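You operate a simulated robot arm through the tools that you are given. There is no shell and no other tool. Be economical: measure what you need, move in short steps, check, and stop when the job is done.

The job below is to be done with a simulated two-armed robot. You get a single attempt, and the scene is never put back.

## Task
Start the four drives in the order on the card.
Fine: one selector after the other; the line stays running.

The check looks at the end state, three seconds after you hand in, the way a careful person would. Anything else that was tipped, shoved, dropped, spilled or broken makes it a failure.

## Robot
Two 7-joint arms with two-finger grippers on one trunk, hanging from a carriage that runs on a gantry, over the field with the corners [-2.58, 0.424], [-2.581, -0.856], [0.119, -0.857], [0.12, 0.423] (x, y) and turns from -347 to 341 degrees about z. Base frame: it is fixed where the carriage stands at the start and does not move with it; the origin is on the floor, on the carriage's upright axis, x ahead of it, y to its left, z up. Readings come in m, degrees, newtons and seconds.
The left shoulder is at the start at [0.04, 0.158, 1.42], the right one opposite. With the tool pointing down near the work surface each hand reaches from about 0.1 to 0.6 m from the robot's upright axis, wherever it stands, measured 20 degrees to its own side. Places, roughly: crumb selector [0.8, -0.4, 1.4]; fan selector [0.8, -0.1, 1.4]; order card [0.8, -0.1, 1.7]; sand selector [0.8, -0.2, 1.4]; screen amps display [0.8, -0.6, 1.5]; screen selector [0.8, -0.6, 1.4]. Payload 1.96 kg a hand.
The tool frame of a hand sits at the grasp point between the pads (the TCP): z along the fingers, y along the line on which they close. The tips reach 0.02 m beyond it. The gripper opens to 0.072 m. The gripper's body begins 0.038 m behind the TCP.
Orientation is that of the tool frame in the base frame, as a unit quaternion [x, y, z, w]. With the fingers straight down and closing along the base's y, the tool's x points along the base's -x, its y along +y and its z along -z.

## Interface
- The arms move only by the tool apply_moves. It takes "left_plan", "right_plan" or both (then of equal length, played together; a hand with none holds still); each is a list of rows, each an object (a shift or turn left out is 0, a gripper value left out holds the last) with "hand": the gripper command, from -1 (fully open) to 1 (shut), values between in proportion; "travel": the shift along the tool's x, y, z in m, a list of three; "turn": the turn, a rotation vector about the tool's x, y, z in degrees, a list of three. In form: [{"hand": hand, "travel": [dx, dy, dz], "turn": [wx, wy, wz]}, ...]. A call has 1 to 20 rows; each row shifts and turns the commanded pose from where the row before left it, along the tool's axes as they then stand. Each row takes 0.2 s and may step no farther than 0.05 m and 8.6 degrees from the row before; otherwise, or with a gripper value out of range, the whole call is refused. A pose out of reach is approached as far as the arm can. The call stops where the force on the tool passes 40 N (or 10 N more than at its start, if that is more) or the arm is blocked; 0.2 s more then pass. The fingers move at their own pace (about 0.045 m/s each) and stop on an object; they squeeze with about 28 N. The grip force told is the motor's: it shows also when the fingers shut on nothing. Time passes only in rows, and 0.2 s behind the last, so rows that do not move let the fingers close. The reply holds the time, the measured pose of the TCP, the force on the tool along the base axes, the opening and the grip force, in the units named above and with some noise, with the torque about the TCP (base axes, N m) and any sound that the robot's microphone picked up.
- Cameras (640 x 400 px; columns grow to the right, rows downward): "scene" is now at [0.2216, -0.0391, 1.7809]; the picture's right is [-0.55, -0.84, 0.00], its down [-0.67, 0.44, -0.59] and it looks along [0.49, -0.33, -0.81] (base axes); focal length 278 px, centre (320, 200). "left" rides on the left gripper at [0.071, -0.019, -0.082] in its tool frame; the picture's right is [0.26, 0.97, 0.00], its down [-0.67, 0.18, -0.72] and it looks along [-0.69, 0.19, 0.70] (tool axes); focal length 280 px, centre (320, 200). "right" rides on the right gripper at [0.071, 0.019, -0.082] in its tool frame; the picture's right is [-0.26, 0.97, 0.00], its down [-0.67, -0.18, -0.72] and it looks along [-0.69, -0.19, 0.70] (tool axes); focal length 280 px, centre (320, 200). There is no depth. A picture from a camera that has moved, and an enlarged one, comes with that camera's place and axes in the base frame and with its lens.
- snapshot(camera): a new picture of that camera. No time passes.
- lift_body(by): slides the trunk up (or, below 0, down) by that many m; the arms and the scene camera ride with it, the base frame stays. It gives what a move gives, with no picture.
- steer(legs): drives the robot by 1 to 6 legs, each [ahead, left, turn to the left] in m, m and degrees, along the robot's own axes; the way and the turn of a leg run together, so that a leg with both is an arc; at most 1.5 m and 180 degrees a leg. The arms and the cameras ride along, it lands a little off, and it stops where it bumps. It keeps to its track: a leg is cut to what the track allows. It gives what a move gives.
- head_to(pan, tilt): turns the head with the scene camera to pan (to the left, within 86 degrees either way) and tilt (down, from -29 to 69), counted from straight ahead of the robot. It gives what a move gives.
- zoom(camera, box): a new picture of the part [left, top, right, bottom] of that camera's present view, enlarged. No time passes.
- job_done(): hands the job in; it is judged then, once.

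Go step by step. Nothing tells you exact positions but the pictures and the camera data: compare them with the known pose of the tool, close in by small moves and look again before you grip or let go. The budget is 120 turns and 88 pictures, counting those below and the enlarged ones. Unless the task says otherwise, let go and move clear before handing in, and close with one line.

The tools are called after ">>>" as name(argument=value, ...) on one line, values as JSON. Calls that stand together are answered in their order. apply_moves: Moves the arms, as the interface text tells. Its arguments: {"type":"object","properties":{"left_plan":{"type":"array"},"right_plan":{"type":"array"}},"required":[]} The other tools are called the same way: lift_body (by) slides the trunk up or down; steer (legs) drives the base; head_to (pan, tilt) turns the head that bears the scene camera; snapshot (camera) takes a picture; zoom (camera, box) takes an enlarged picture of a part of a camera's view; job_done () hands the job in.

At the start:

```text
time: 0.0
left_ee_pos: [0.311, 0.0193, 1.5169]
left_orientation: [0.0, 1.0, -0.001, -0.001]
left_contact_force: [0.1, 0.0, -0.2]
left_wrist_torque: [0.03, 0.01, -0.01]
left_grip_width: 0.072
left_gripper_force: 0.1
right_ee_pos: [0.3117, -0.4033, 1.5067]
right_orientation: [0.0, 1.0, 0.0, 0.0]
right_contact_force: [-0.4, -0.3, -0.5]
right_wrist_torque: [0.0, -0.02, -0.02]
right_grip_width: 0.072
right_gripper_force: 0.2
trunk travel left (down, up): [-0.743, 0.097]
robot x, y, heading: [-0.0018, -0.0041, 0.0]
head pan, tilt: [-33.3, 53.7]
```

scene: 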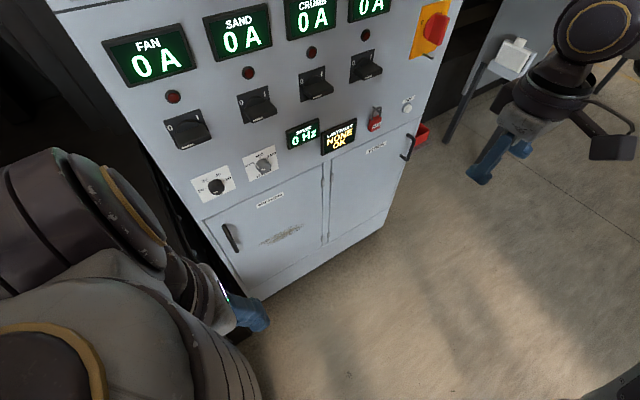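
right: 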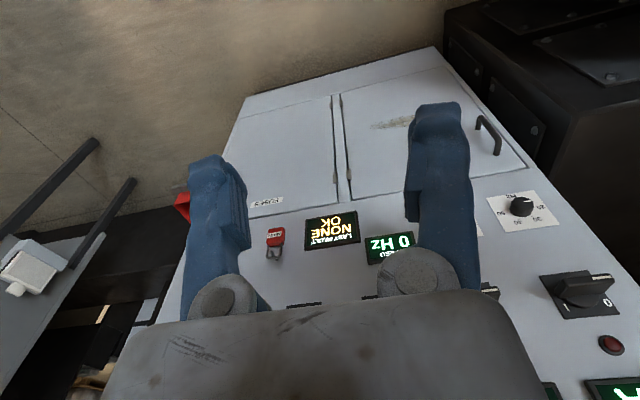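
left: 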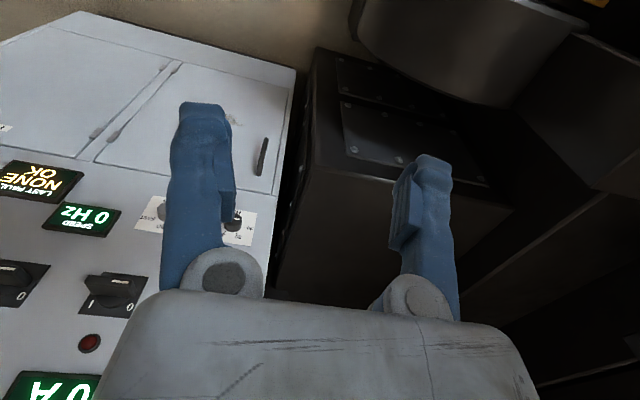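

I see a cabinet with four selectors, amp displays and an order card higher up. First I turn the head to read the card and the whole panel.

>>> head_to(pan=-25, tilt=20)

>>> snapshot(camera="scene")

```text
time: 1.0
left_ee_pos: [0.3112, 0.0184, 1.5163]
left_orientation: [0.001, 1.0, -0.001, 0.0]
left_contact_force: [-0.1, 0.0, -0.6]
left_wrist_torque: [-0.02, 0.0, 0.0]
left_grip_width: 0.0721
left_gripper_force: 0.2
right_ee_pos: [0.3123, -0.4034, 1.5074]
right_orientation: [0.0, 1.0, -0.001, 0.001]
right_contact_force: [-0.6, -0.5, 0.1]
right_wrist_torque: [0.0, -0.01, 0.01]
right_grip_width: 0.072
right_gripper_force: 0.2
trunk travel left (down, up): [-0.743, 0.097]
robot x, y, heading: [-0.002, -0.0042, 0.1]
head pan, tilt: [-25.0, 20.0]
```

```text
84 pictures are left
camera scene: at [0.2446, -0.0382, 1.8312], right [-0.42, -0.91, 0.0], down [-0.31, 0.14, -0.94], along [0.85, -0.4, -0.34], focal length 278 px, centre (320, 200)
```

scene: 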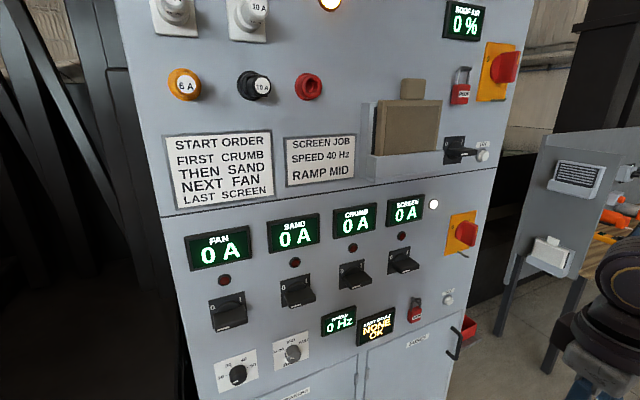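

The order is crumb, sand, fan, screen; a second card says speed 40 Hz and ramp mid for the screen. I look closer at the details.

>>> zoom(camera="scene", box=[150, 120, 390, 270])

>>> zoom(camera="scene", box=[190, 250, 350, 400])

>>> zoom(camera="scene", box=[320, 180, 500, 360])

>>> zoom(camera="scene", box=[300, 0, 540, 180])

```text
2.67 times, centred on (270, 195) of scene
camera zoom: at [0.2446, -0.0382, 1.8312], right [-0.42, -0.91, 0.0], down [-0.31, 0.14, -0.94], along [0.85, -0.4, -0.34], focal length 740 px, centre (453, 213)
```

zoom: 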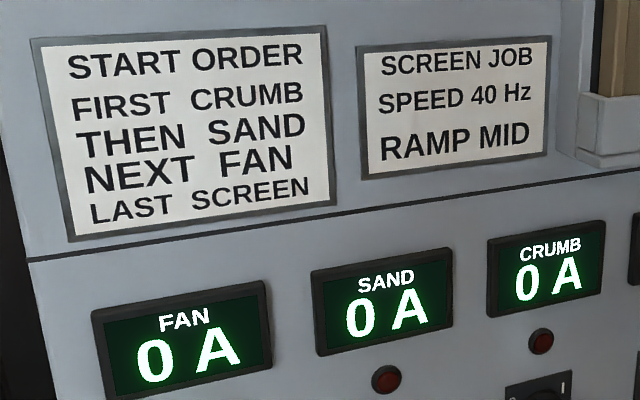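

```text
2.67 times, centred on (270, 325) of scene
camera zoom: at [0.2446, -0.0382, 1.8312], right [-0.42, -0.91, 0.0], down [-0.31, 0.14, -0.94], along [0.85, -0.4, -0.34], focal length 740 px, centre (453, -133)
```

zoom: 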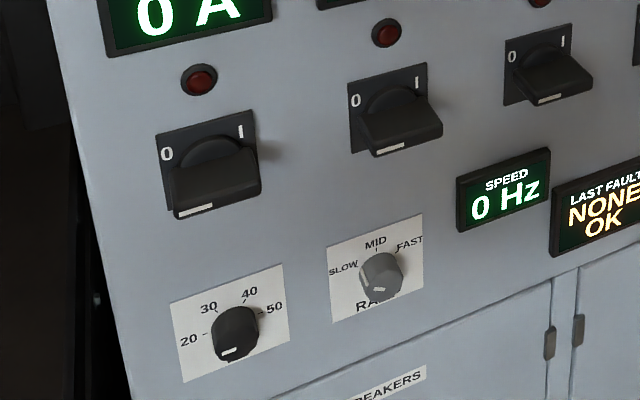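

```text
2.22 times, centred on (410, 270) of scene
camera zoom: at [0.2446, -0.0382, 1.8312], right [-0.42, -0.91, 0.0], down [-0.31, 0.14, -0.94], along [0.85, -0.4, -0.34], focal length 617 px, centre (120, 44)
```

zoom: 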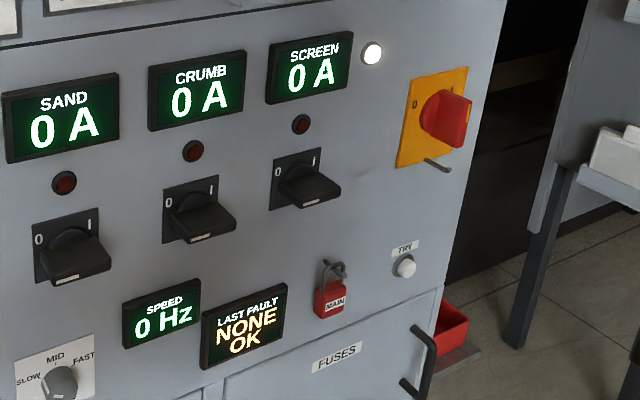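

```text
2.22 times, centred on (420, 90) of scene
camera zoom: at [0.2446, -0.0382, 1.8312], right [-0.42, -0.91, 0.0], down [-0.31, 0.14, -0.94], along [0.85, -0.4, -0.34], focal length 617 px, centre (98, 444)
```

zoom: 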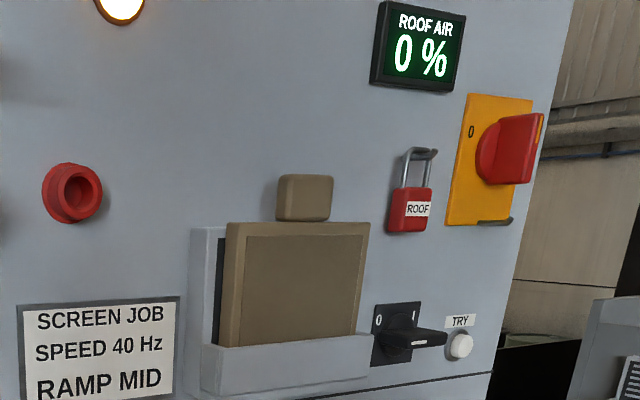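

The panel is at x≈0.8 with selectors at z≈1.37. I drive to the right to look at it face-on.

>>> steer(legs=[[0, -0.3, 0]])

>>> head_to(pan=0, tilt=30)

>>> snapshot(camera="scene")

```text
time: 3.0
left_ee_pos: [0.3114, -0.2787, 1.5169]
left_orientation: [-0.002, 1.0, 0.0, 0.001]
left_contact_force: [0.1, 0.3, -0.1]
left_wrist_torque: [0.0, -0.02, -0.01]
left_grip_width: 0.0721
left_gripper_force: 0.0
right_ee_pos: [0.3151, -0.6991, 1.5062]
right_orientation: [-0.002, 1.0, 0.0, 0.0]
right_contact_force: [1.2, -0.3, 0.3]
right_wrist_torque: [0.02, 0.01, -0.03]
right_grip_width: 0.0719
right_gripper_force: 0.0
trunk travel left (down, up): [-0.743, 0.097]
robot x, y, heading: [-0.0019, -0.2998, 0.3]
head pan, tilt: [-25.0, 20.0]
```

```text
time: 3.9
left_ee_pos: [0.3115, -0.2784, 1.5166]
left_orientation: [-0.002, 1.0, -0.001, 0.0]
left_contact_force: [0.5, -0.2, 0.2]
left_wrist_torque: [0.01, 0.0, -0.02]
left_grip_width: 0.0721
left_gripper_force: 0.1
right_ee_pos: [0.3132, -0.6996, 1.5073]
right_orientation: [-0.002, 1.0, 0.0, 0.0]
right_contact_force: [-0.5, 0.8, -0.5]
right_wrist_torque: [0.03, 0.0, 0.0]
right_grip_width: 0.0721
right_gripper_force: 0.0
trunk travel left (down, up): [-0.743, 0.097]
robot x, y, heading: [0.0004, -0.3016, 0.4]
head pan, tilt: [0.0, 30.0]
```

```text
79 pictures are left
camera scene: at [0.2512, -0.2961, 1.8153], right [0.0, -1.0, 0.0], down [-0.5, 0.0, -0.87], along [0.87, 0.0, -0.5], focal length 278 px, centre (320, 200)
```

scene: 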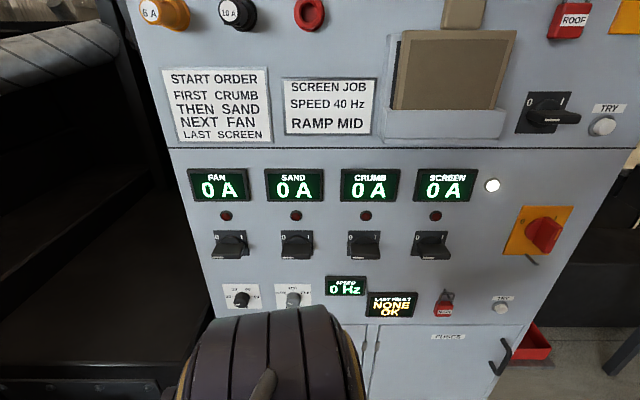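

>>> zoom(camera="scene", box=[200, 200, 330, 310])

>>> zoom(camera="scene", box=[330, 160, 580, 320])

```text
3.64 times, centred on (265, 255) of scene
camera zoom: at [0.2512, -0.2961, 1.8153], right [0.0, -1.0, 0.0], down [-0.5, 0.0, -0.87], along [0.87, 0.0, -0.5], focal length 1010 px, centre (520, 0)
```

zoom: 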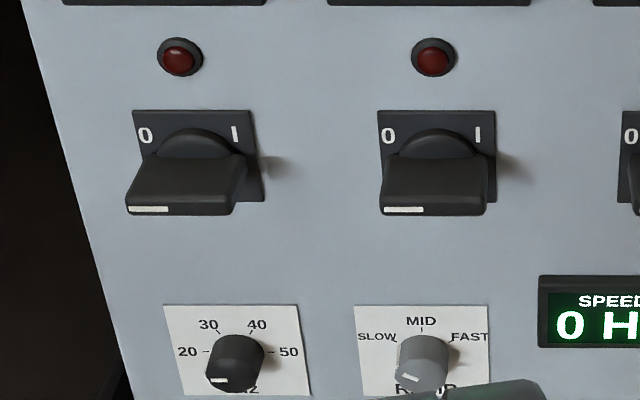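

```text
2.50 times, centred on (455, 240) of scene
camera zoom: at [0.2512, -0.2961, 1.8153], right [0.0, -1.0, 0.0], down [-0.5, 0.0, -0.87], along [0.87, 0.0, -0.5], focal length 694 px, centre (-18, 100)
```

zoom: 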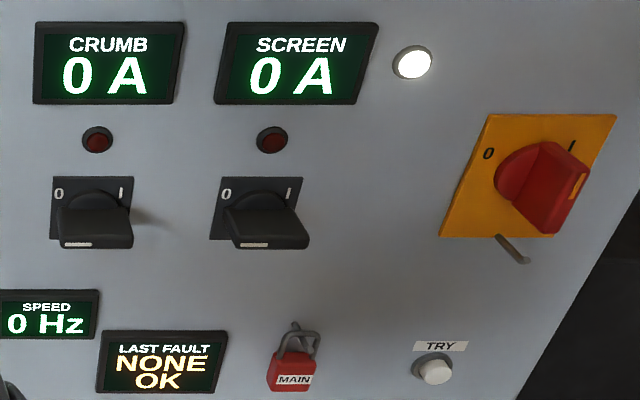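

All four selectors are horizontal with their mark at "0". I turn the right hand so the fingers point at the panel.

>>> apply_moves(right_plan=[{"travel": [-0.04, 0, 0]}, {"travel": [-0.04, 0, 0]}, {"travel": [-0.04, 0, 0]}, {"turn": [0, -8.2, 0]}, {"turn": [0, -8.2, 0]}, {"turn": [0, -8.2, 0]}, {"turn": [0, -8.2, 0]}, {"turn": [0, -8.2, 0]}, {"turn": [0, -8.2, 0]}, {"turn": [0, -8.2, 0]}, {"turn": [0, -8.2, 0]}, {"turn": [0, -8.2, 0]}, {"turn": [0, -8.2, 0]}, {"turn": [0, -8, 0]}])

>>> snapshot(camera="right")

>>> snapshot(camera="scene")

```text
time: 6.9
left_ee_pos: [0.3109, -0.2794, 1.5166]
left_orientation: [-0.002, 1.0, 0.0, 0.0]
left_contact_force: [0.6, 0.2, 0.7]
left_wrist_torque: [0.0, -0.02, 0.01]
left_grip_width: 0.0719
left_gripper_force: 0.1
right_ee_pos: [0.4354, -0.6989, 1.508]
right_orientation: [0.0, 0.706, 0.0, 0.708]
right_contact_force: [0.6, 0.5, -0.6]
right_wrist_torque: [0.02, 0.01, -0.02]
right_grip_width: 0.072
right_gripper_force: 0.1
trunk travel left (down, up): [-0.743, 0.097]
robot x, y, heading: [0.0018, -0.2978, 0.2]
head pan, tilt: [0.0, 30.0]
```

```text
76 pictures are left
camera right: at [0.3538, -0.68, 1.4365], right [0.0, 0.96, 0.26], down [-0.72, -0.19, 0.67], along [0.7, -0.19, 0.69], focal length 280 px, centre (320, 200)
```

right: 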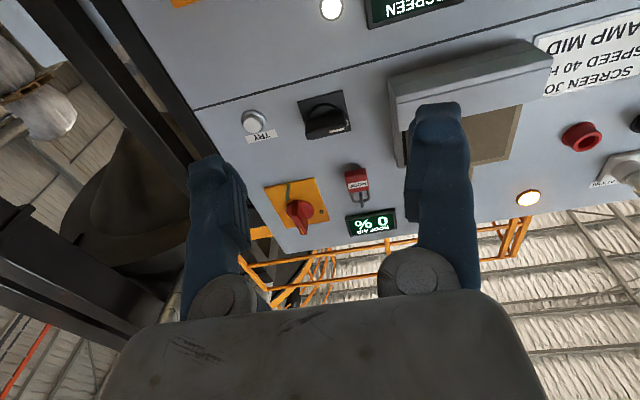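

```text
75 pictures are left
camera scene: at [0.2512, -0.296, 1.8153], right [0.0, -1.0, 0.0], down [-0.5, 0.0, -0.87], along [0.87, 0.0, -0.5], focal length 278 px, centre (320, 200)
```

scene: 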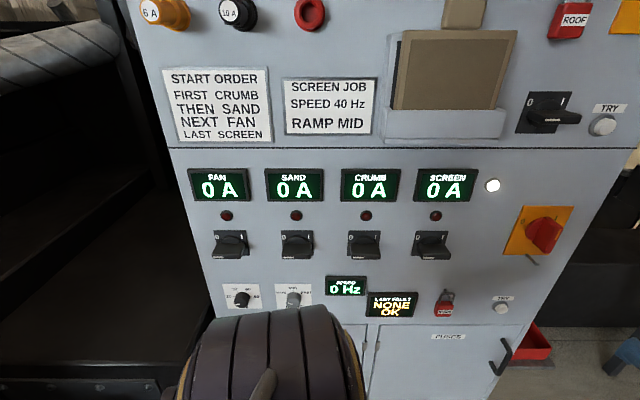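

Orientation reached. Now I roll by -90° so the fingers close vertically.

>>> apply_moves(right_plan=[{"turn": [0, 0, -8.2]}, {"turn": [0, 0, -8.2]}, {"turn": [0, 0, -8.2]}, {"turn": [0, 0, -8.2]}, {"turn": [0, 0, -8.2]}, {"turn": [0, 0, -8.2]}, {"turn": [0, 0, -8.2]}, {"turn": [0, 0, -8.2]}, {"turn": [0, 0, -8.2]}, {"turn": [0, 0, -8.2]}, {"turn": [0, 0, -8.0]}])

>>> snapshot(camera="right")

```text
time: 9.3
left_ee_pos: [0.3124, -0.2784, 1.5174]
left_orientation: [-0.002, 1.0, 0.0, 0.0]
left_contact_force: [0.5, 0.1, 0.2]
left_wrist_torque: [0.02, -0.01, -0.04]
left_grip_width: 0.072
left_gripper_force: 0.1
right_ee_pos: [0.4336, -0.6992, 1.508]
right_orientation: [0.501, -0.499, 0.5, -0.5]
right_contact_force: [-0.3, 0.3, -0.9]
right_wrist_torque: [-0.03, 0.0, 0.01]
right_grip_width: 0.0722
right_gripper_force: 0.1
trunk travel left (down, up): [-0.743, 0.097]
robot x, y, heading: [-0.0034, -0.2955, 0.5]
head pan, tilt: [0.0, 30.0]
```

```text
74 pictures are left
camera right: at [0.3538, -0.7705, 1.4885], right [0.0, 0.26, -0.97], down [-0.72, 0.67, 0.18], along [0.7, 0.69, 0.19], focal length 280 px, centre (320, 200)
```

right: 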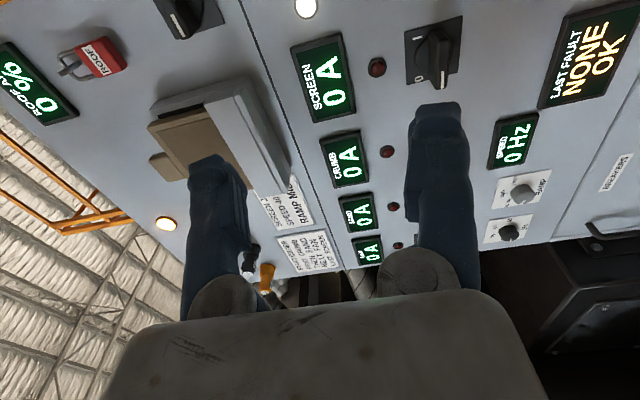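

The knobs are visible from this camera; I zoom to see their settings.

>>> zoom(camera="right", box=[470, 150, 570, 250])

>>> zoom(camera="right", box=[350, 0, 510, 110])

```text
4.00 times, centred on (520, 200) of right
camera zoom: at [0.3538, -0.7705, 1.4885], right [0.0, 0.26, -0.97], down [-0.72, 0.67, 0.18], along [0.7, 0.69, 0.19], focal length 1122 px, centre (-480, 200)
```

zoom: 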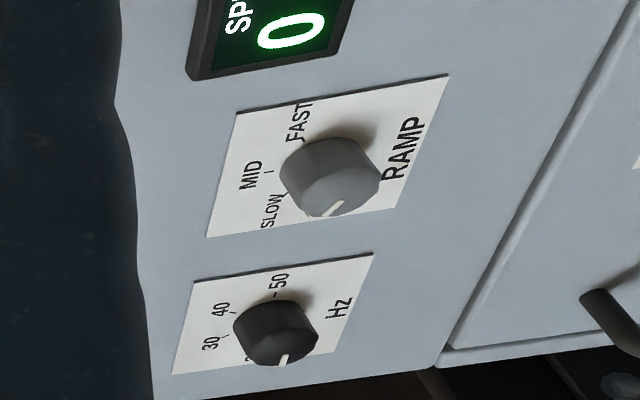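

```text
3.64 times, centred on (430, 55) of right
camera zoom: at [0.3538, -0.7705, 1.4885], right [0.0, 0.26, -0.97], down [-0.72, 0.67, 0.18], along [0.7, 0.69, 0.19], focal length 1020 px, centre (-80, 727)
```

zoom: 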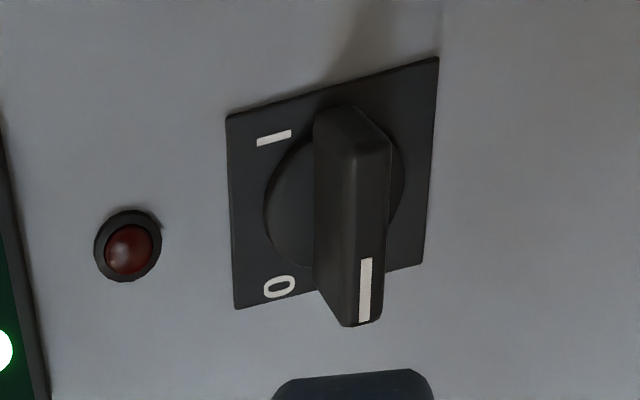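

The bar of each selector is about 0.07 m long, front at x≈0.773, centre z≈1.361; crumb is at y≈-0.407. I move the right hand in front of crumb and the left hand out of the way.

>>> apply_moves(right_plan=[{"travel": [-0.0292, 0.0147, 0.0226], "hand": -1}, {"travel": [-0.0292, 0.0147, 0.0226]}, {"travel": [-0.0292, 0.0147, 0.0226]}, {"travel": [-0.0292, 0.0147, 0.0226]}, {"travel": [-0.0292, 0.0147, 0.0226]}, {"travel": [-0.0292, 0.0147, 0.0226]}, {"travel": [-0.0292, 0.0147, 0.0226]}, {"travel": [-0.0292, 0.0147, 0.0226]}, {"travel": [-0.0292, 0.0147, 0.0226]}, {"travel": [-0.0292, 0.0147, 0.0226]}, {}], left_plan=[{"travel": [0, 0.03, 0]}, {"travel": [0, 0.03, 0]}, {"travel": [0, 0.03, 0]}, {"travel": [0, 0.03, 0]}, {"travel": [0, 0.03, 0]}, {}, {}, {}, {}, {}, {}])

>>> snapshot(camera="right")

>>> snapshot(camera="scene")

```text
time: 11.7
left_ee_pos: [0.3222, -0.1361, 1.51]
left_orientation: [-0.002, 1.0, 0.0, 0.0]
left_contact_force: [-0.6, 0.6, 0.0]
left_wrist_torque: [0.01, 0.01, 0.0]
left_grip_width: 0.0721
left_gripper_force: 0.0
left hand out of reach, approached as far as the arm can: row 4, 5
right_ee_pos: [0.658, -0.4064, 1.3591]
right_orientation: [-0.501, 0.499, -0.498, 0.502]
right_contact_force: [-0.2, 0.1, 0.1]
right_wrist_torque: [-0.03, 0.0, -0.01]
right_grip_width: 0.0719
right_gripper_force: 0.1
trunk travel left (down, up): [-0.743, 0.097]
robot x, y, heading: [0.0017, -0.2999, 0.5]
head pan, tilt: [0.0, 30.0]
```

```text
71 pictures are left
camera right: at [0.5781, -0.477, 1.3402], right [0.0, 0.26, -0.96], down [-0.72, 0.67, 0.18], along [0.7, 0.69, 0.19], focal length 280 px, centre (320, 200)
```

right: 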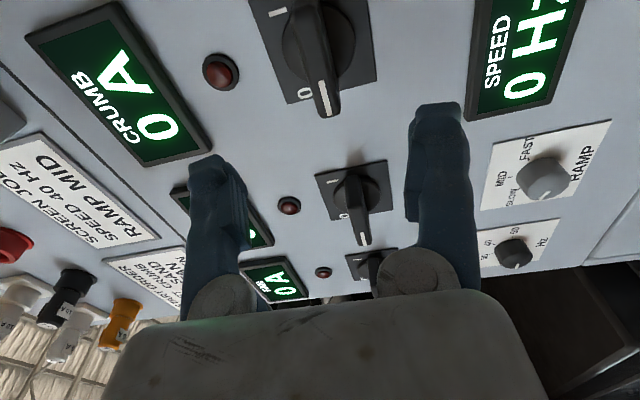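

```text
70 pictures are left
camera scene: at [0.2512, -0.296, 1.8153], right [0.0, -1.0, 0.0], down [-0.5, 0.0, -0.87], along [0.87, 0.0, -0.5], focal length 278 px, centre (320, 200)
```

scene: 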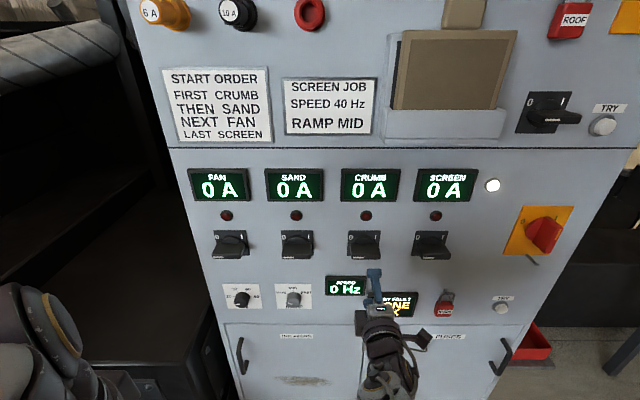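

Aligned with crumb. I advance until the tips are just around the bar and check.

>>> apply_moves(right_plan=[{"travel": [0, -0.002, 0.03]}, {"travel": [0, 0, 0.03]}, {"travel": [0, 0, 0.03]}, {}])

>>> snapshot(camera="right")

>>> zoom(camera="scene", box=[300, 180, 460, 310])

```text
time: 12.7
left_ee_pos: [0.3229, -0.1375, 1.5107]
left_orientation: [-0.001, 1.0, 0.0, 0.001]
left_contact_force: [-0.1, 0.0, -0.8]
left_wrist_torque: [0.04, 0.01, 0.02]
left_grip_width: 0.072
left_gripper_force: 0.0
right_ee_pos: [0.7331, -0.4125, 1.3609]
right_orientation: [0.501, -0.499, 0.498, -0.501]
right_contact_force: [0.3, -0.7, 0.2]
right_wrist_torque: [0.0, 0.0, -0.03]
right_grip_width: 0.0718
right_gripper_force: 0.0
right hand out of reach, approached as far as the arm can: row 3
trunk travel left (down, up): [-0.743, 0.097]
robot x, y, heading: [-0.001, -0.2952, 0.1]
head pan, tilt: [0.0, 30.0]
```

```text
69 pictures are left
camera right: at [0.6522, -0.4835, 1.3418], right [0.0, 0.26, -0.97], down [-0.72, 0.67, 0.18], along [0.7, 0.69, 0.19], focal length 280 px, centre (320, 200)
```

right: 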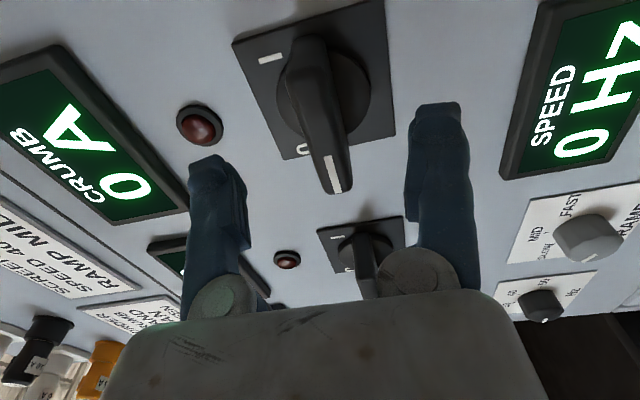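

```text
3.08 times, centred on (380, 245) of scene
camera zoom: at [0.2512, -0.296, 1.8152], right [0.0, -1.0, 0.0], down [-0.5, 0.0, -0.87], along [0.87, 0.0, -0.5], focal length 854 px, centre (135, 62)
```

zoom: 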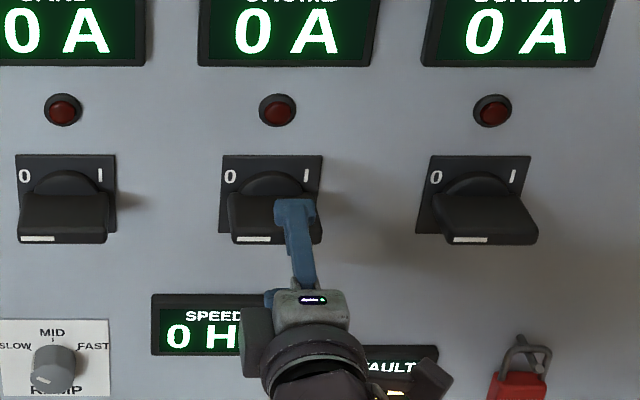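

The arm runs out of reach there, so I back the hand off and bring the robot 0.09 m closer.

>>> apply_moves(right_plan=[{"travel": [0, 0, -0.04]}, {"travel": [0, 0, -0.04]}, {"travel": [0, 0, -0.04]}])

>>> steer(legs=[[0.09, 0.03, 0]])

>>> snapshot(camera="right")

```text
time: 13.5
left_ee_pos: [0.3223, -0.1371, 1.5111]
left_orientation: [-0.002, 1.0, 0.001, 0.0]
left_contact_force: [-0.2, -0.9, 0.1]
left_wrist_torque: [-0.05, 0.02, -0.02]
left_grip_width: 0.072
left_gripper_force: 0.0
right_ee_pos: [0.6131, -0.4115, 1.362]
right_orientation: [-0.501, 0.498, -0.499, 0.502]
right_contact_force: [0.2, -0.6, -0.1]
right_wrist_torque: [-0.02, -0.03, -0.01]
right_grip_width: 0.072
right_gripper_force: 0.1
trunk travel left (down, up): [-0.743, 0.097]
robot x, y, heading: [-0.0025, -0.298, 0.3]
head pan, tilt: [0.0, 30.0]
```

```text
time: 14.7
left_ee_pos: [0.411, -0.107, 1.511]
left_orientation: [-0.002, 1.0, 0.0, 0.0]
left_contact_force: [0.0, 0.5, 0.1]
left_wrist_torque: [0.01, -0.01, -0.02]
left_grip_width: 0.0719
left_gripper_force: 0.1
right_ee_pos: [0.7033, -0.3831, 1.3607]
right_orientation: [-0.501, 0.499, -0.499, 0.501]
right_contact_force: [0.4, 0.2, -0.1]
right_wrist_torque: [0.01, -0.02, 0.01]
right_grip_width: 0.0718
right_gripper_force: 0.0
trunk travel left (down, up): [-0.743, 0.097]
robot x, y, heading: [0.0911, -0.2651, 0.3]
head pan, tilt: [0.0, 30.0]
```

```text
67 pictures are left
camera right: at [0.6221, -0.4532, 1.3426], right [0.0, 0.26, -0.97], down [-0.72, 0.67, 0.18], along [0.7, 0.69, 0.19], focal length 280 px, centre (320, 200)
```

right: 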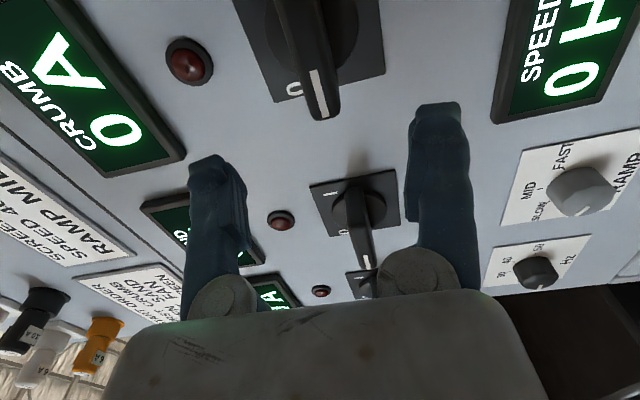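

Now I shift right 0.024 m, advance to x≈0.772 and pinch the bar.

>>> apply_moves(right_plan=[{"travel": [0.024, 0, 0]}, {"travel": [0, 0, 0.025]}, {"travel": [0, 0, 0.025]}, {"travel": [0, 0, 0.018]}, {}])

>>> snapshot(camera="right")

>>> zoom(camera="scene", box=[300, 180, 460, 310])

```text
time: 15.8
left_ee_pos: [0.4121, -0.1062, 1.5111]
left_orientation: [-0.001, 1.0, 0.0, 0.0]
left_contact_force: [0.3, -0.6, 0.7]
left_wrist_torque: [0.0, 0.01, 0.0]
left_grip_width: 0.0719
left_gripper_force: 0.0
right_ee_pos: [0.7717, -0.4057, 1.3624]
right_orientation: [0.501, -0.499, 0.499, -0.5]
right_contact_force: [0.2, 0.0, 0.5]
right_wrist_torque: [0.01, 0.0, 0.02]
right_grip_width: 0.0722
right_gripper_force: 0.1
trunk travel left (down, up): [-0.743, 0.097]
robot x, y, heading: [0.0892, -0.2729, -0.1]
head pan, tilt: [0.0, 30.0]
```

```text
66 pictures are left
camera right: at [0.6907, -0.477, 1.3426], right [0.0, 0.26, -0.97], down [-0.72, 0.67, 0.18], along [0.7, 0.69, 0.19], focal length 280 px, centre (320, 200)
```

right: 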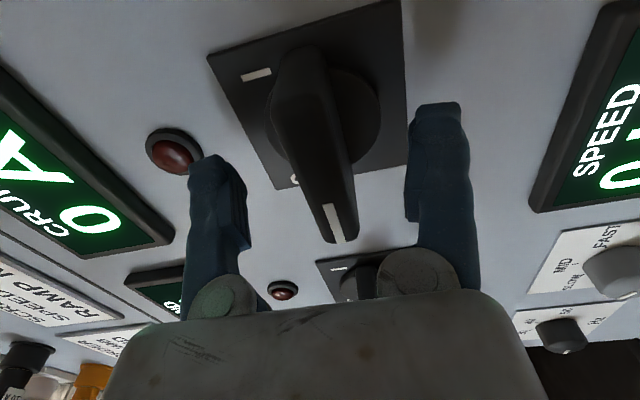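

```text
3.08 times, centred on (380, 245) of scene
camera zoom: at [0.3406, -0.2657, 1.8153], right [0.0, -1.0, 0.0], down [-0.5, 0.0, -0.87], along [0.87, 0.0, -0.5], focal length 854 px, centre (135, 62)
```

zoom: 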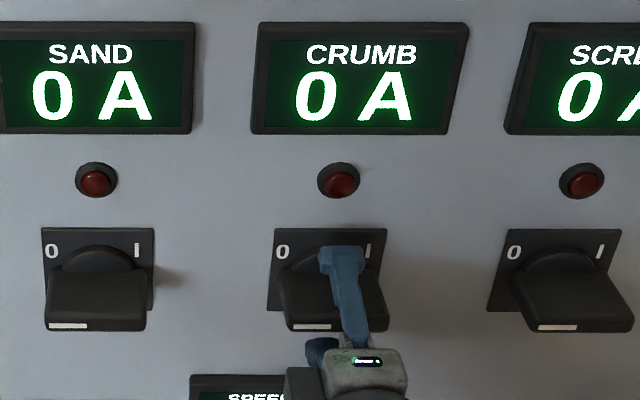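

The bar is centred between the pads. I close.

>>> apply_moves(right_plan=[{"hand": 1}, {}, {}, {}, {}])

>>> snapshot(camera="right")

```text
time: 17.1
left_ee_pos: [0.4113, -0.1067, 1.5107]
left_orientation: [-0.002, 1.0, 0.001, 0.0]
left_contact_force: [-0.9, 0.3, 0.8]
left_wrist_torque: [0.02, -0.01, 0.04]
left_grip_width: 0.0719
left_gripper_force: 0.1
right_ee_pos: [0.7712, -0.4057, 1.3603]
right_orientation: [0.502, -0.5, 0.498, -0.5]
right_contact_force: [8.6, 0.1, -13.8]
right_wrist_torque: [0.03, 0.13, 0.06]
right_grip_width: 0.0175
right_gripper_force: 40.6
trunk travel left (down, up): [-0.743, 0.097]
robot x, y, heading: [0.09, -0.27, 0.3]
head pan, tilt: [0.0, 30.0]
```

```text
64 pictures are left
camera right: at [0.6902, -0.4769, 1.3412], right [0.0, 0.26, -0.96], down [-0.72, 0.67, 0.19], along [0.7, 0.69, 0.19], focal length 280 px, centre (320, 200)
```

right: 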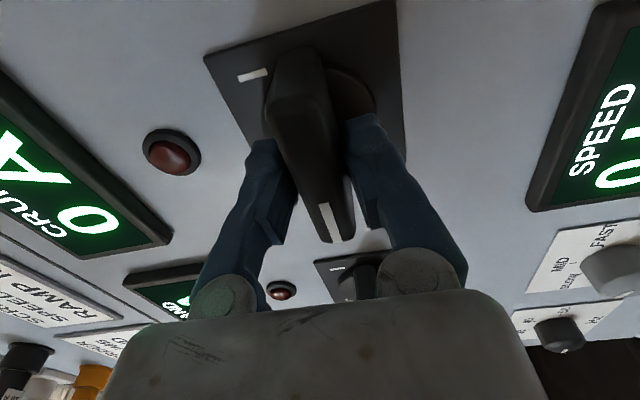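

Gripped at 17.5 mm width, with a downward reaction of 14 N, so I ease the hand down 2 mm and begin turning clockwise.

>>> apply_moves(right_plan=[{"travel": [0, 0.002, 0]}, {"turn": [0, 0, 6]}, {"turn": [0, 0, 6]}, {"turn": [0, 0, 6]}, {"turn": [0, 0, 6]}, {"turn": [0, 0, 6]}])

>>> snapshot(camera="right")

```text
time: 18.4
left_ee_pos: [0.4122, -0.1074, 1.5109]
left_orientation: [-0.001, 1.0, 0.0, 0.0]
left_contact_force: [-0.3, -0.4, -0.5]
left_wrist_torque: [0.02, 0.01, 0.02]
left_grip_width: 0.0717
left_gripper_force: 0.1
right_ee_pos: [0.7717, -0.4062, 1.3614]
right_orientation: [-0.354, 0.611, -0.352, 0.615]
right_contact_force: [-3.2, 0.0, 4.5]
right_wrist_torque: [0.02, 0.11, -0.32]
right_grip_width: 0.0172
right_gripper_force: 39.7
trunk travel left (down, up): [-0.743, 0.097]
robot x, y, heading: [0.0891, -0.2666, 0.5]
head pan, tilt: [0.0, 30.0]
```

```text
63 pictures are left
camera right: at [0.6903, -0.4579, 1.3085], right [0.0, 0.71, -0.7], down [-0.72, 0.49, 0.49], along [0.7, 0.51, 0.51], focal length 280 px, centre (320, 200)
```

right: 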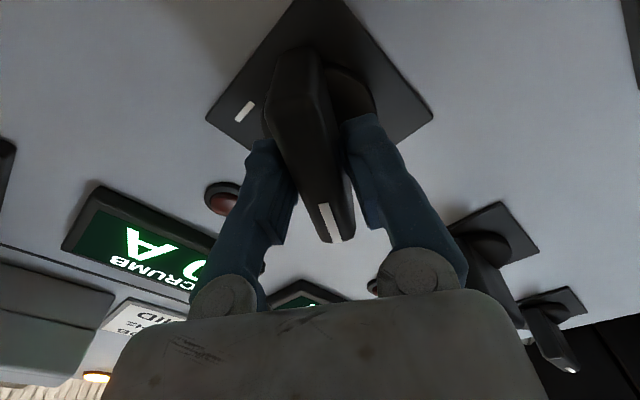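

The bar follows the hand (30° so far). I keep turning to about 80° and watch.

>>> apply_moves(right_plan=[{"turn": [0, 0, 6]}, {"turn": [0, 0, 6]}, {"turn": [0, 0, 6]}, {"turn": [0, 0, 6]}, {"turn": [0, 0, 6]}, {"turn": [0, 0, 6]}, {"turn": [0, 0, 6]}, {"turn": [0, 0, 6]}])

>>> zoom(camera="scene", box=[200, 150, 560, 350])

```text
time: 20.2
left_ee_pos: [0.4126, -0.1081, 1.5112]
left_orientation: [-0.002, 1.0, -0.001, 0.001]
left_contact_force: [0.1, -0.3, -0.4]
left_wrist_torque: [0.0, -0.01, -0.01]
left_grip_width: 0.0722
left_gripper_force: 0.0
right_ee_pos: [0.771, -0.4066, 1.3615]
right_orientation: [-0.074, 0.702, -0.072, 0.705]
right_contact_force: [-16.0, -5.4, 24.3]
right_wrist_torque: [0.05, -0.52, -0.08]
right_grip_width: 0.0175
right_gripper_force: 39.9
trunk travel left (down, up): [-0.743, 0.097]
robot x, y, heading: [0.0921, -0.2643, 0.3]
head pan, tilt: [0.0, 30.0]
```

```text
1.78 times, centred on (380, 250) of scene
camera zoom: at [0.3407, -0.2661, 1.8155], right [0.0, -1.0, 0.0], down [-0.5, 0.0, -0.87], along [0.87, 0.0, -0.5], focal length 494 px, centre (213, 111)
```

zoom: 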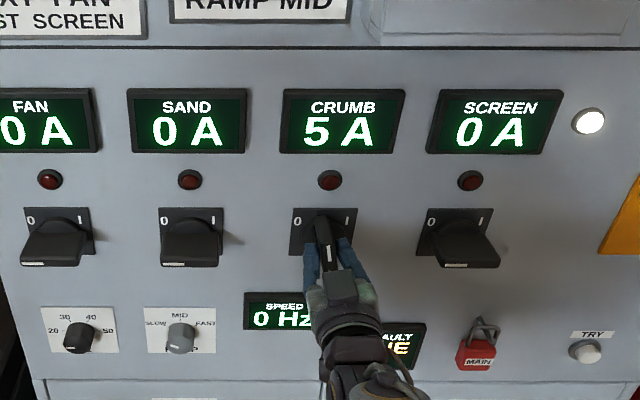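

Crumb already reads 5 A at 78°, though its lamp is dark. I relieve the force and finish the turn to 90°.

>>> apply_moves(right_plan=[{"travel": [-0.002, 0, -0.001]}, {"turn": [0, 0, 4]}, {"turn": [0, 0, 4]}, {"turn": [0, 0, 4]}, {}])

>>> zoom(camera="scene", box=[200, 150, 560, 350])

```text
time: 21.4
left_ee_pos: [0.4119, -0.1082, 1.5122]
left_orientation: [-0.002, 1.0, -0.001, 0.002]
left_contact_force: [0.0, -0.4, 0.4]
left_wrist_torque: [-0.01, 0.01, 0.02]
left_grip_width: 0.0718
left_gripper_force: 0.0
right_ee_pos: [0.7708, -0.4063, 1.3613]
right_orientation: [-0.001, 0.708, 0.0, 0.707]
right_contact_force: [15.5, -13.6, -2.5]
right_wrist_torque: [-0.06, -0.14, -0.17]
right_grip_width: 0.0171
right_gripper_force: 40.3
trunk travel left (down, up): [-0.743, 0.097]
robot x, y, heading: [0.0898, -0.2695, 0.1]
head pan, tilt: [0.0, 30.0]
```

```text
1.78 times, centred on (380, 250) of scene
camera zoom: at [0.3413, -0.2663, 1.8154], right [0.0, -1.0, 0.0], down [-0.5, 0.0, -0.87], along [0.87, 0.0, -0.5], focal length 494 px, centre (213, 111)
```

zoom: 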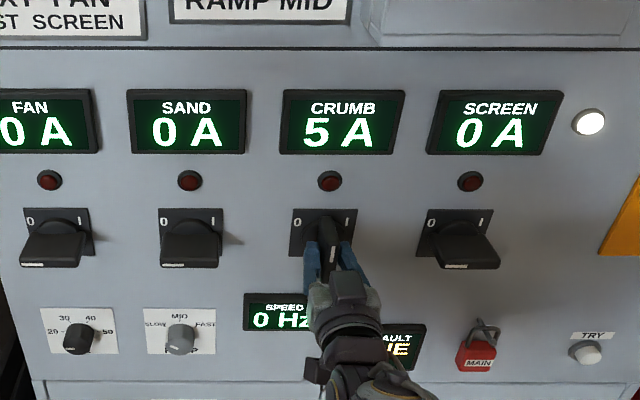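

At 90° crumb runs at 5 A and the lamp (red, likely fault) stays off. I let go and back away.

>>> apply_moves(right_plan=[{"hand": -1}, {}, {}, {}, {"travel": [0, 0, -0.03]}, {"travel": [0, 0, -0.04]}, {"travel": [0, 0, -0.04]}])

>>> zoom(camera="scene", box=[200, 150, 560, 350])

```text
time: 23.1
left_ee_pos: [0.4114, -0.1065, 1.512]
left_orientation: [-0.002, 1.0, 0.001, 0.0]
left_contact_force: [-0.2, -0.5, 0.8]
left_wrist_torque: [-0.03, 0.03, 0.0]
left_grip_width: 0.0719
left_gripper_force: 0.1
right_ee_pos: [0.6605, -0.4057, 1.361]
right_orientation: [-0.002, 0.707, 0.002, 0.707]
right_contact_force: [-0.4, 0.0, 0.2]
right_wrist_torque: [-0.04, 0.02, 0.01]
right_grip_width: 0.0719
right_gripper_force: 0.1
trunk travel left (down, up): [-0.743, 0.097]
robot x, y, heading: [0.089, -0.268, 0.2]
head pan, tilt: [0.0, 30.0]
```

```text
1.78 times, centred on (380, 250) of scene
camera zoom: at [0.3407, -0.2656, 1.8152], right [0.0, -1.0, 0.0], down [-0.5, 0.0, -0.87], along [0.87, 0.0, -0.5], focal length 494 px, centre (213, 111)
```

zoom: 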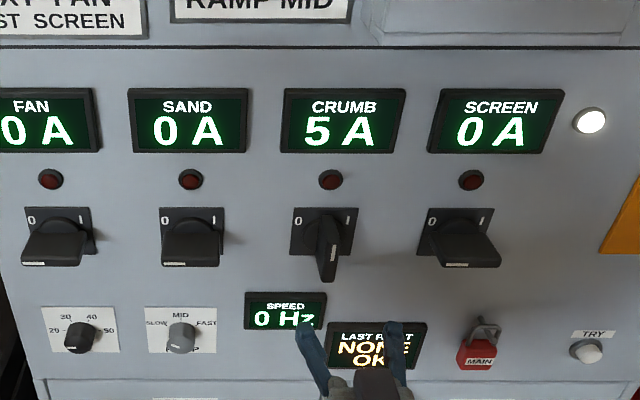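

Crumb is running at 5 A with no fault. I roll the hand back and look left before driving that way.

>>> apply_moves(right_plan=[{"turn": [0, 0, -8.2]}, {"turn": [0, 0, -8.2]}, {"turn": [0, 0, -8.2]}, {"turn": [0, 0, -8.2]}, {"turn": [0, 0, -8.2]}, {"turn": [0, 0, -8.2]}, {"turn": [0, 0, -8.2]}, {"turn": [0, 0, -8.2]}, {"turn": [0, 0, -8.2]}, {"turn": [0, 0, -8.2]}, {"turn": [0, 0, -8.0]}])

>>> head_to(pan=45, tilt=40)

>>> snapshot(camera="scene")

```text
time: 25.4
left_ee_pos: [0.4122, -0.1076, 1.5112]
left_orientation: [-0.001, 1.0, 0.0, 0.0]
left_contact_force: [1.2, 0.9, 0.7]
left_wrist_torque: [-0.02, 0.01, -0.01]
left_grip_width: 0.0718
left_gripper_force: 0.1
right_ee_pos: [0.6597, -0.4055, 1.3619]
right_orientation: [0.502, -0.498, 0.499, -0.501]
right_contact_force: [0.0, -0.2, -0.3]
right_wrist_torque: [-0.02, 0.02, 0.03]
right_grip_width: 0.072
right_gripper_force: 0.1
trunk travel left (down, up): [-0.743, 0.097]
robot x, y, heading: [0.0925, -0.2644, 0.5]
head pan, tilt: [0.0, 30.0]
```

```text
time: 26.6
left_ee_pos: [0.4127, -0.1064, 1.5109]
left_orientation: [-0.001, 1.0, 0.001, 0.001]
left_contact_force: [-1.1, -1.3, 0.6]
left_wrist_torque: [-0.02, -0.01, 0.03]
left_grip_width: 0.0719
left_gripper_force: 0.0
right_ee_pos: [0.6596, -0.4054, 1.3611]
right_orientation: [-0.501, 0.5, -0.498, 0.501]
right_contact_force: [-0.1, -0.6, -0.5]
right_wrist_torque: [0.02, 0.02, -0.04]
right_grip_width: 0.072
right_gripper_force: 0.1
trunk travel left (down, up): [-0.743, 0.097]
robot x, y, heading: [0.0891, -0.2698, 0.2]
head pan, tilt: [45.0, 40.0]
```

```text
59 pictures are left
camera scene: at [0.3101, -0.2057, 1.7999], right [0.71, -0.7, 0.0], down [-0.45, -0.46, -0.77], along [0.54, 0.54, -0.64], focal length 278 px, centre (320, 200)
```

scene: 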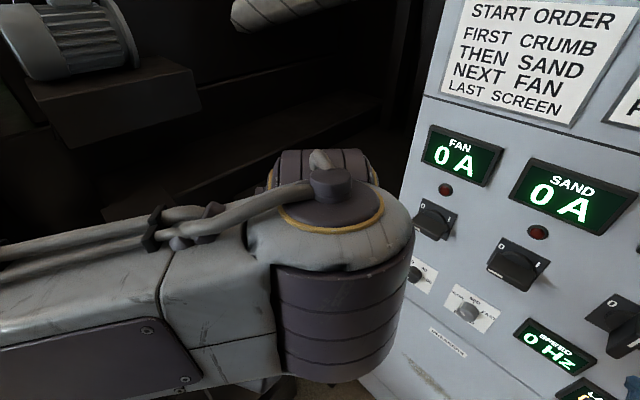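

There is room on the left, well short of where the robot started. I drive 0.167 m left to bring the hand in front of sand.

>>> steer(legs=[[0, 0.167, 0]])

>>> head_to(pan=-8, tilt=30)

>>> snapshot(camera="scene")

>>> snapshot(camera="right")

```text
time: 28.0
left_ee_pos: [0.4108, 0.0618, 1.5116]
left_orientation: [-0.003, 1.0, 0.0, 0.0]
left_contact_force: [-0.8, 0.9, -0.1]
left_wrist_torque: [-0.02, -0.02, 0.03]
left_grip_width: 0.0719
left_gripper_force: 0.2
right_ee_pos: [0.6588, -0.2377, 1.3623]
right_orientation: [-0.501, 0.499, -0.498, 0.502]
right_contact_force: [-0.4, -0.5, 0.0]
right_wrist_torque: [-0.02, 0.02, 0.02]
right_grip_width: 0.0718
right_gripper_force: 0.1
trunk travel left (down, up): [-0.743, 0.097]
robot x, y, heading: [0.0929, -0.103, 0.6]
head pan, tilt: [45.0, 40.0]
```

```text
time: 29.2
left_ee_pos: [0.4101, 0.0615, 1.5113]
left_orientation: [-0.003, 1.0, -0.001, 0.0]
left_contact_force: [0.0, -0.2, -0.1]
left_wrist_torque: [-0.02, 0.04, -0.01]
left_grip_width: 0.0718
left_gripper_force: 0.1
right_ee_pos: [0.6595, -0.238, 1.3612]
right_orientation: [-0.501, 0.498, -0.499, 0.502]
right_contact_force: [0.1, -0.3, -0.6]
right_wrist_torque: [-0.02, 0.01, -0.02]
right_grip_width: 0.0717
right_gripper_force: 0.0
trunk travel left (down, up): [-0.743, 0.097]
robot x, y, heading: [0.0854, -0.1005, 0.4]
head pan, tilt: [-8.0, 30.0]
```

```text
58 pictures are left
camera scene: at [0.3391, -0.1102, 1.8152], right [-0.13, -0.99, 0.0], down [-0.5, 0.07, -0.87], along [0.86, -0.12, -0.5], focal length 278 px, centre (320, 200)
```

scene: 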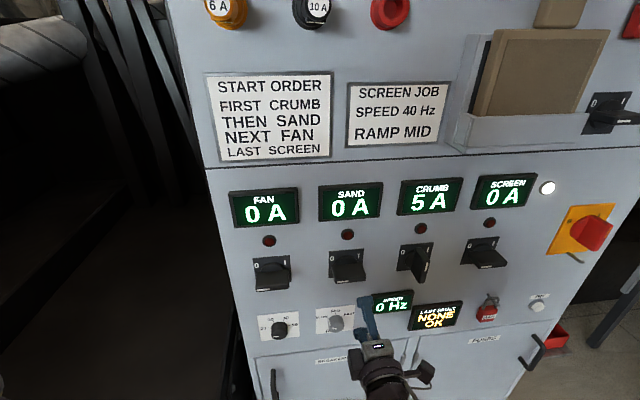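

```text
57 pictures are left
camera right: at [0.5787, -0.3088, 1.3424], right [0.0, 0.26, -0.96], down [-0.72, 0.67, 0.18], along [0.7, 0.69, 0.19], focal length 280 px, centre (320, 200)
```

right: 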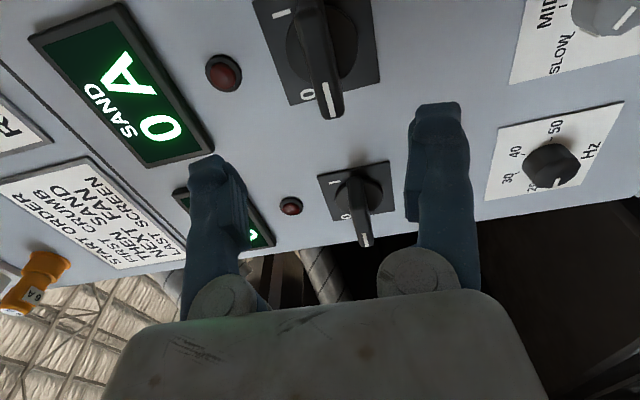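

The view matches the one at crumb. I advance, grip the sand bar and check.

>>> apply_moves(right_plan=[{"travel": [0, 0.002, 0.03]}, {"travel": [0, 0, 0.03]}, {"travel": [0, 0, 0.03]}, {"travel": [0, 0, 0.022]}, {}, {"hand": 1}, {}, {}, {}, {}])

>>> snapshot(camera="right")

```text
time: 31.4
left_ee_pos: [0.4102, 0.062, 1.5111]
left_orientation: [-0.002, 1.0, 0.001, 0.001]
left_contact_force: [-0.7, -0.6, 0.0]
left_wrist_torque: [0.0, 0.02, 0.02]
left_grip_width: 0.0722
left_gripper_force: 0.0
right_ee_pos: [0.7716, -0.2391, 1.3591]
right_orientation: [-0.501, 0.498, -0.499, 0.502]
right_contact_force: [-1.3, 0.4, 4.8]
right_wrist_torque: [0.0, -0.07, -0.05]
right_grip_width: 0.0174
right_gripper_force: 40.4
trunk travel left (down, up): [-0.743, 0.097]
robot x, y, heading: [0.0836, -0.0995, 0.2]
head pan, tilt: [-8.0, 30.0]
```

```text
56 pictures are left
camera right: at [0.6913, -0.3089, 1.3407], right [0.0, 0.26, -0.97], down [-0.72, 0.67, 0.18], along [0.7, 0.69, 0.19], focal length 280 px, centre (320, 200)
```

right: 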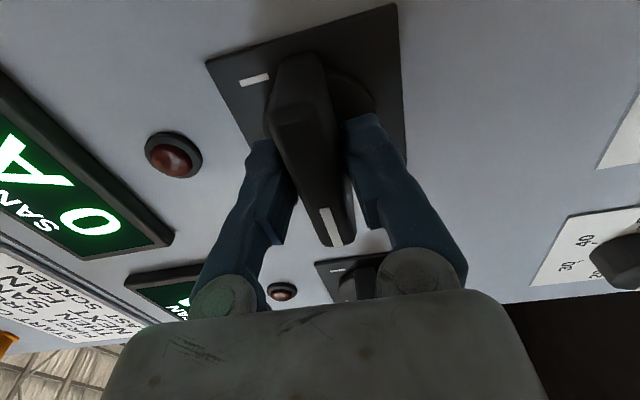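

Sand is gripped cleanly. I turn it 72° clockwise in small steps.

>>> apply_moves(right_plan=[{"turn": [0, 0, 6]}, {"turn": [0, 0, 6]}, {"turn": [0, 0, 6]}, {"turn": [0, 0, 6]}, {"turn": [0, 0, 6]}, {"turn": [0, 0, 6]}, {"turn": [0, 0, 6]}, {"turn": [0, 0, 6]}, {"turn": [0, 0, 6]}, {"turn": [0, 0, 6]}, {"turn": [0, 0, 6]}, {"turn": [0, 0, 6]}])

```text
time: 34.0
left_ee_pos: [0.4111, 0.0609, 1.5106]
left_orientation: [-0.001, 1.0, 0.0, 0.001]
left_contact_force: [0.2, 0.0, -0.5]
left_wrist_torque: [0.03, 0.0, 0.0]
left_grip_width: 0.0715
left_gripper_force: 0.0
right_ee_pos: [0.7714, -0.2368, 1.3606]
right_orientation: [-0.112, 0.698, -0.109, 0.699]
right_contact_force: [13.3, -3.3, -6.4]
right_wrist_torque: [0.06, -0.24, 0.07]
right_grip_width: 0.0174
right_gripper_force: 39.8
trunk travel left (down, up): [-0.743, 0.097]
robot x, y, heading: [0.0881, -0.1021, 0.3]
head pan, tilt: [-8.0, 30.0]
```

Turning well with low forces; I finish the last 18°, let go and back away.

>>> apply_moves(right_plan=[{"turn": [0, 0, 6]}, {"turn": [0, 0, 6]}, {"turn": [0, 0, 6]}, {}, {"hand": -1}, {}, {}, {}, {"travel": [0, 0, -0.03]}, {"travel": [0, 0, -0.04]}, {"travel": [0, 0, -0.042]}])

>>> snapshot(camera="scene")

```text
time: 36.5
left_ee_pos: [0.4103, 0.061, 1.5114]
left_orientation: [-0.002, 1.0, 0.0, 0.0]
left_contact_force: [-0.7, -0.2, -0.1]
left_wrist_torque: [0.01, 0.0, -0.02]
left_grip_width: 0.0717
left_gripper_force: 0.0
right_ee_pos: [0.6592, -0.2378, 1.3605]
right_orientation: [-0.002, 0.707, 0.002, 0.707]
right_contact_force: [-0.3, 0.4, 0.2]
right_wrist_torque: [-0.02, 0.0, 0.03]
right_grip_width: 0.0721
right_gripper_force: 0.0
trunk travel left (down, up): [-0.743, 0.097]
robot x, y, heading: [0.0914, -0.099, 0.6]
head pan, tilt: [-8.0, 30.0]
```

```text
55 pictures are left
camera scene: at [0.3391, -0.1102, 1.8152], right [-0.13, -0.99, 0.0], down [-0.5, 0.07, -0.87], along [0.86, -0.12, -0.5], focal length 278 px, centre (320, 200)
```

scene: 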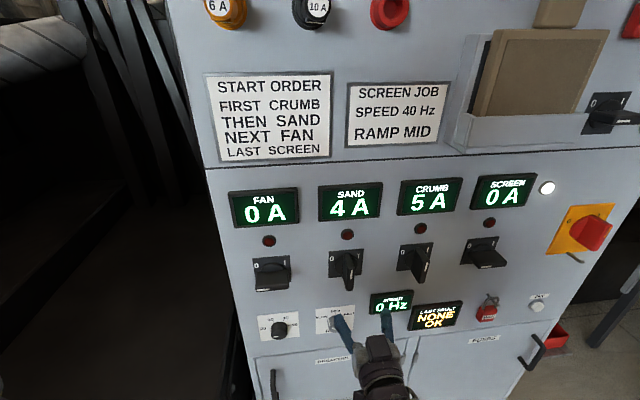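

Crumb 5 A and sand 4 A are running. I roll back, then drive 0.1 m left and reach the rest with the arm for fan.

>>> apply_moves(right_plan=[{"turn": [0, 0, -8.2]}, {"turn": [0, 0, -8.2]}, {"turn": [0, 0, -8.2]}, {"turn": [0, 0, -8.2]}, {"turn": [0, 0, -8.2]}, {"turn": [0, 0, -8.2]}, {"turn": [0, 0, -8.2]}, {"turn": [0, 0, -8.2]}, {"turn": [0, 0, -8.2]}, {"turn": [0, 0, -8.2]}, {"turn": [0, 0, -8.0]}])

>>> steer(legs=[[0, 0.1, 0]])

>>> apply_moves(right_plan=[{"travel": [-0.03, 0, 0]}, {"travel": [-0.037, 0, 0]}, {}])

>>> snapshot(camera="right")

```text
time: 38.9
left_ee_pos: [0.4116, 0.0615, 1.5115]
left_orientation: [-0.003, 1.0, 0.0, 0.0]
left_contact_force: [0.1, 0.2, 0.2]
left_wrist_torque: [0.0, -0.01, 0.0]
left_grip_width: 0.072
left_gripper_force: 0.0
right_ee_pos: [0.6596, -0.2385, 1.3597]
right_orientation: [0.502, -0.498, 0.499, -0.501]
right_contact_force: [-1.5, -0.7, 0.7]
right_wrist_torque: [0.03, 0.0, -0.02]
right_grip_width: 0.0723
right_gripper_force: 0.0
trunk travel left (down, up): [-0.743, 0.097]
robot x, y, heading: [0.0899, -0.1009, 0.2]
head pan, tilt: [-8.0, 30.0]
```

```text
time: 40.0
left_ee_pos: [0.4098, 0.1603, 1.5109]
left_orientation: [-0.004, 1.0, -0.002, 0.001]
left_contact_force: [0.2, 0.8, 0.2]
left_wrist_torque: [-0.02, -0.01, 0.0]
left_grip_width: 0.0719
left_gripper_force: 0.0
right_ee_pos: [0.6584, -0.1388, 1.3593]
right_orientation: [-0.501, 0.498, -0.499, 0.502]
right_contact_force: [1.3, 0.5, 0.8]
right_wrist_torque: [-0.01, -0.01, 0.0]
right_grip_width: 0.0721
right_gripper_force: 0.1
trunk travel left (down, up): [-0.743, 0.097]
robot x, y, heading: [0.0914, -0.0035, 0.3]
head pan, tilt: [-8.0, 30.0]
```

```text
time: 40.8
left_ee_pos: [0.411, 0.1608, 1.5105]
left_orientation: [-0.003, 1.0, 0.001, 0.001]
left_contact_force: [0.5, -0.2, -0.9]
left_wrist_torque: [0.0, 0.02, -0.02]
left_grip_width: 0.0723
left_gripper_force: 0.0
right_ee_pos: [0.6595, -0.0715, 1.36]
right_orientation: [0.501, -0.499, 0.498, -0.501]
right_contact_force: [0.2, -0.2, -0.4]
right_wrist_torque: [0.0, -0.01, -0.03]
right_grip_width: 0.0721
right_gripper_force: 0.1
trunk travel left (down, up): [-0.743, 0.097]
robot x, y, heading: [0.0875, -0.0008, 0.5]
head pan, tilt: [-8.0, 30.0]
```

```text
54 pictures are left
camera right: at [0.5781, -0.142, 1.3409], right [0.0, 0.26, -0.96], down [-0.72, 0.67, 0.18], along [0.7, 0.69, 0.19], focal length 280 px, centre (320, 200)
```

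right: 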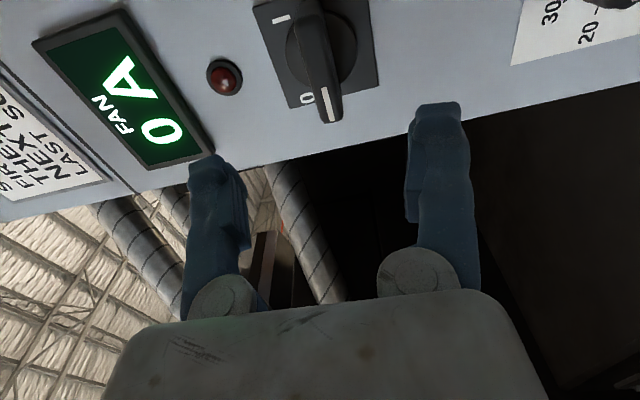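

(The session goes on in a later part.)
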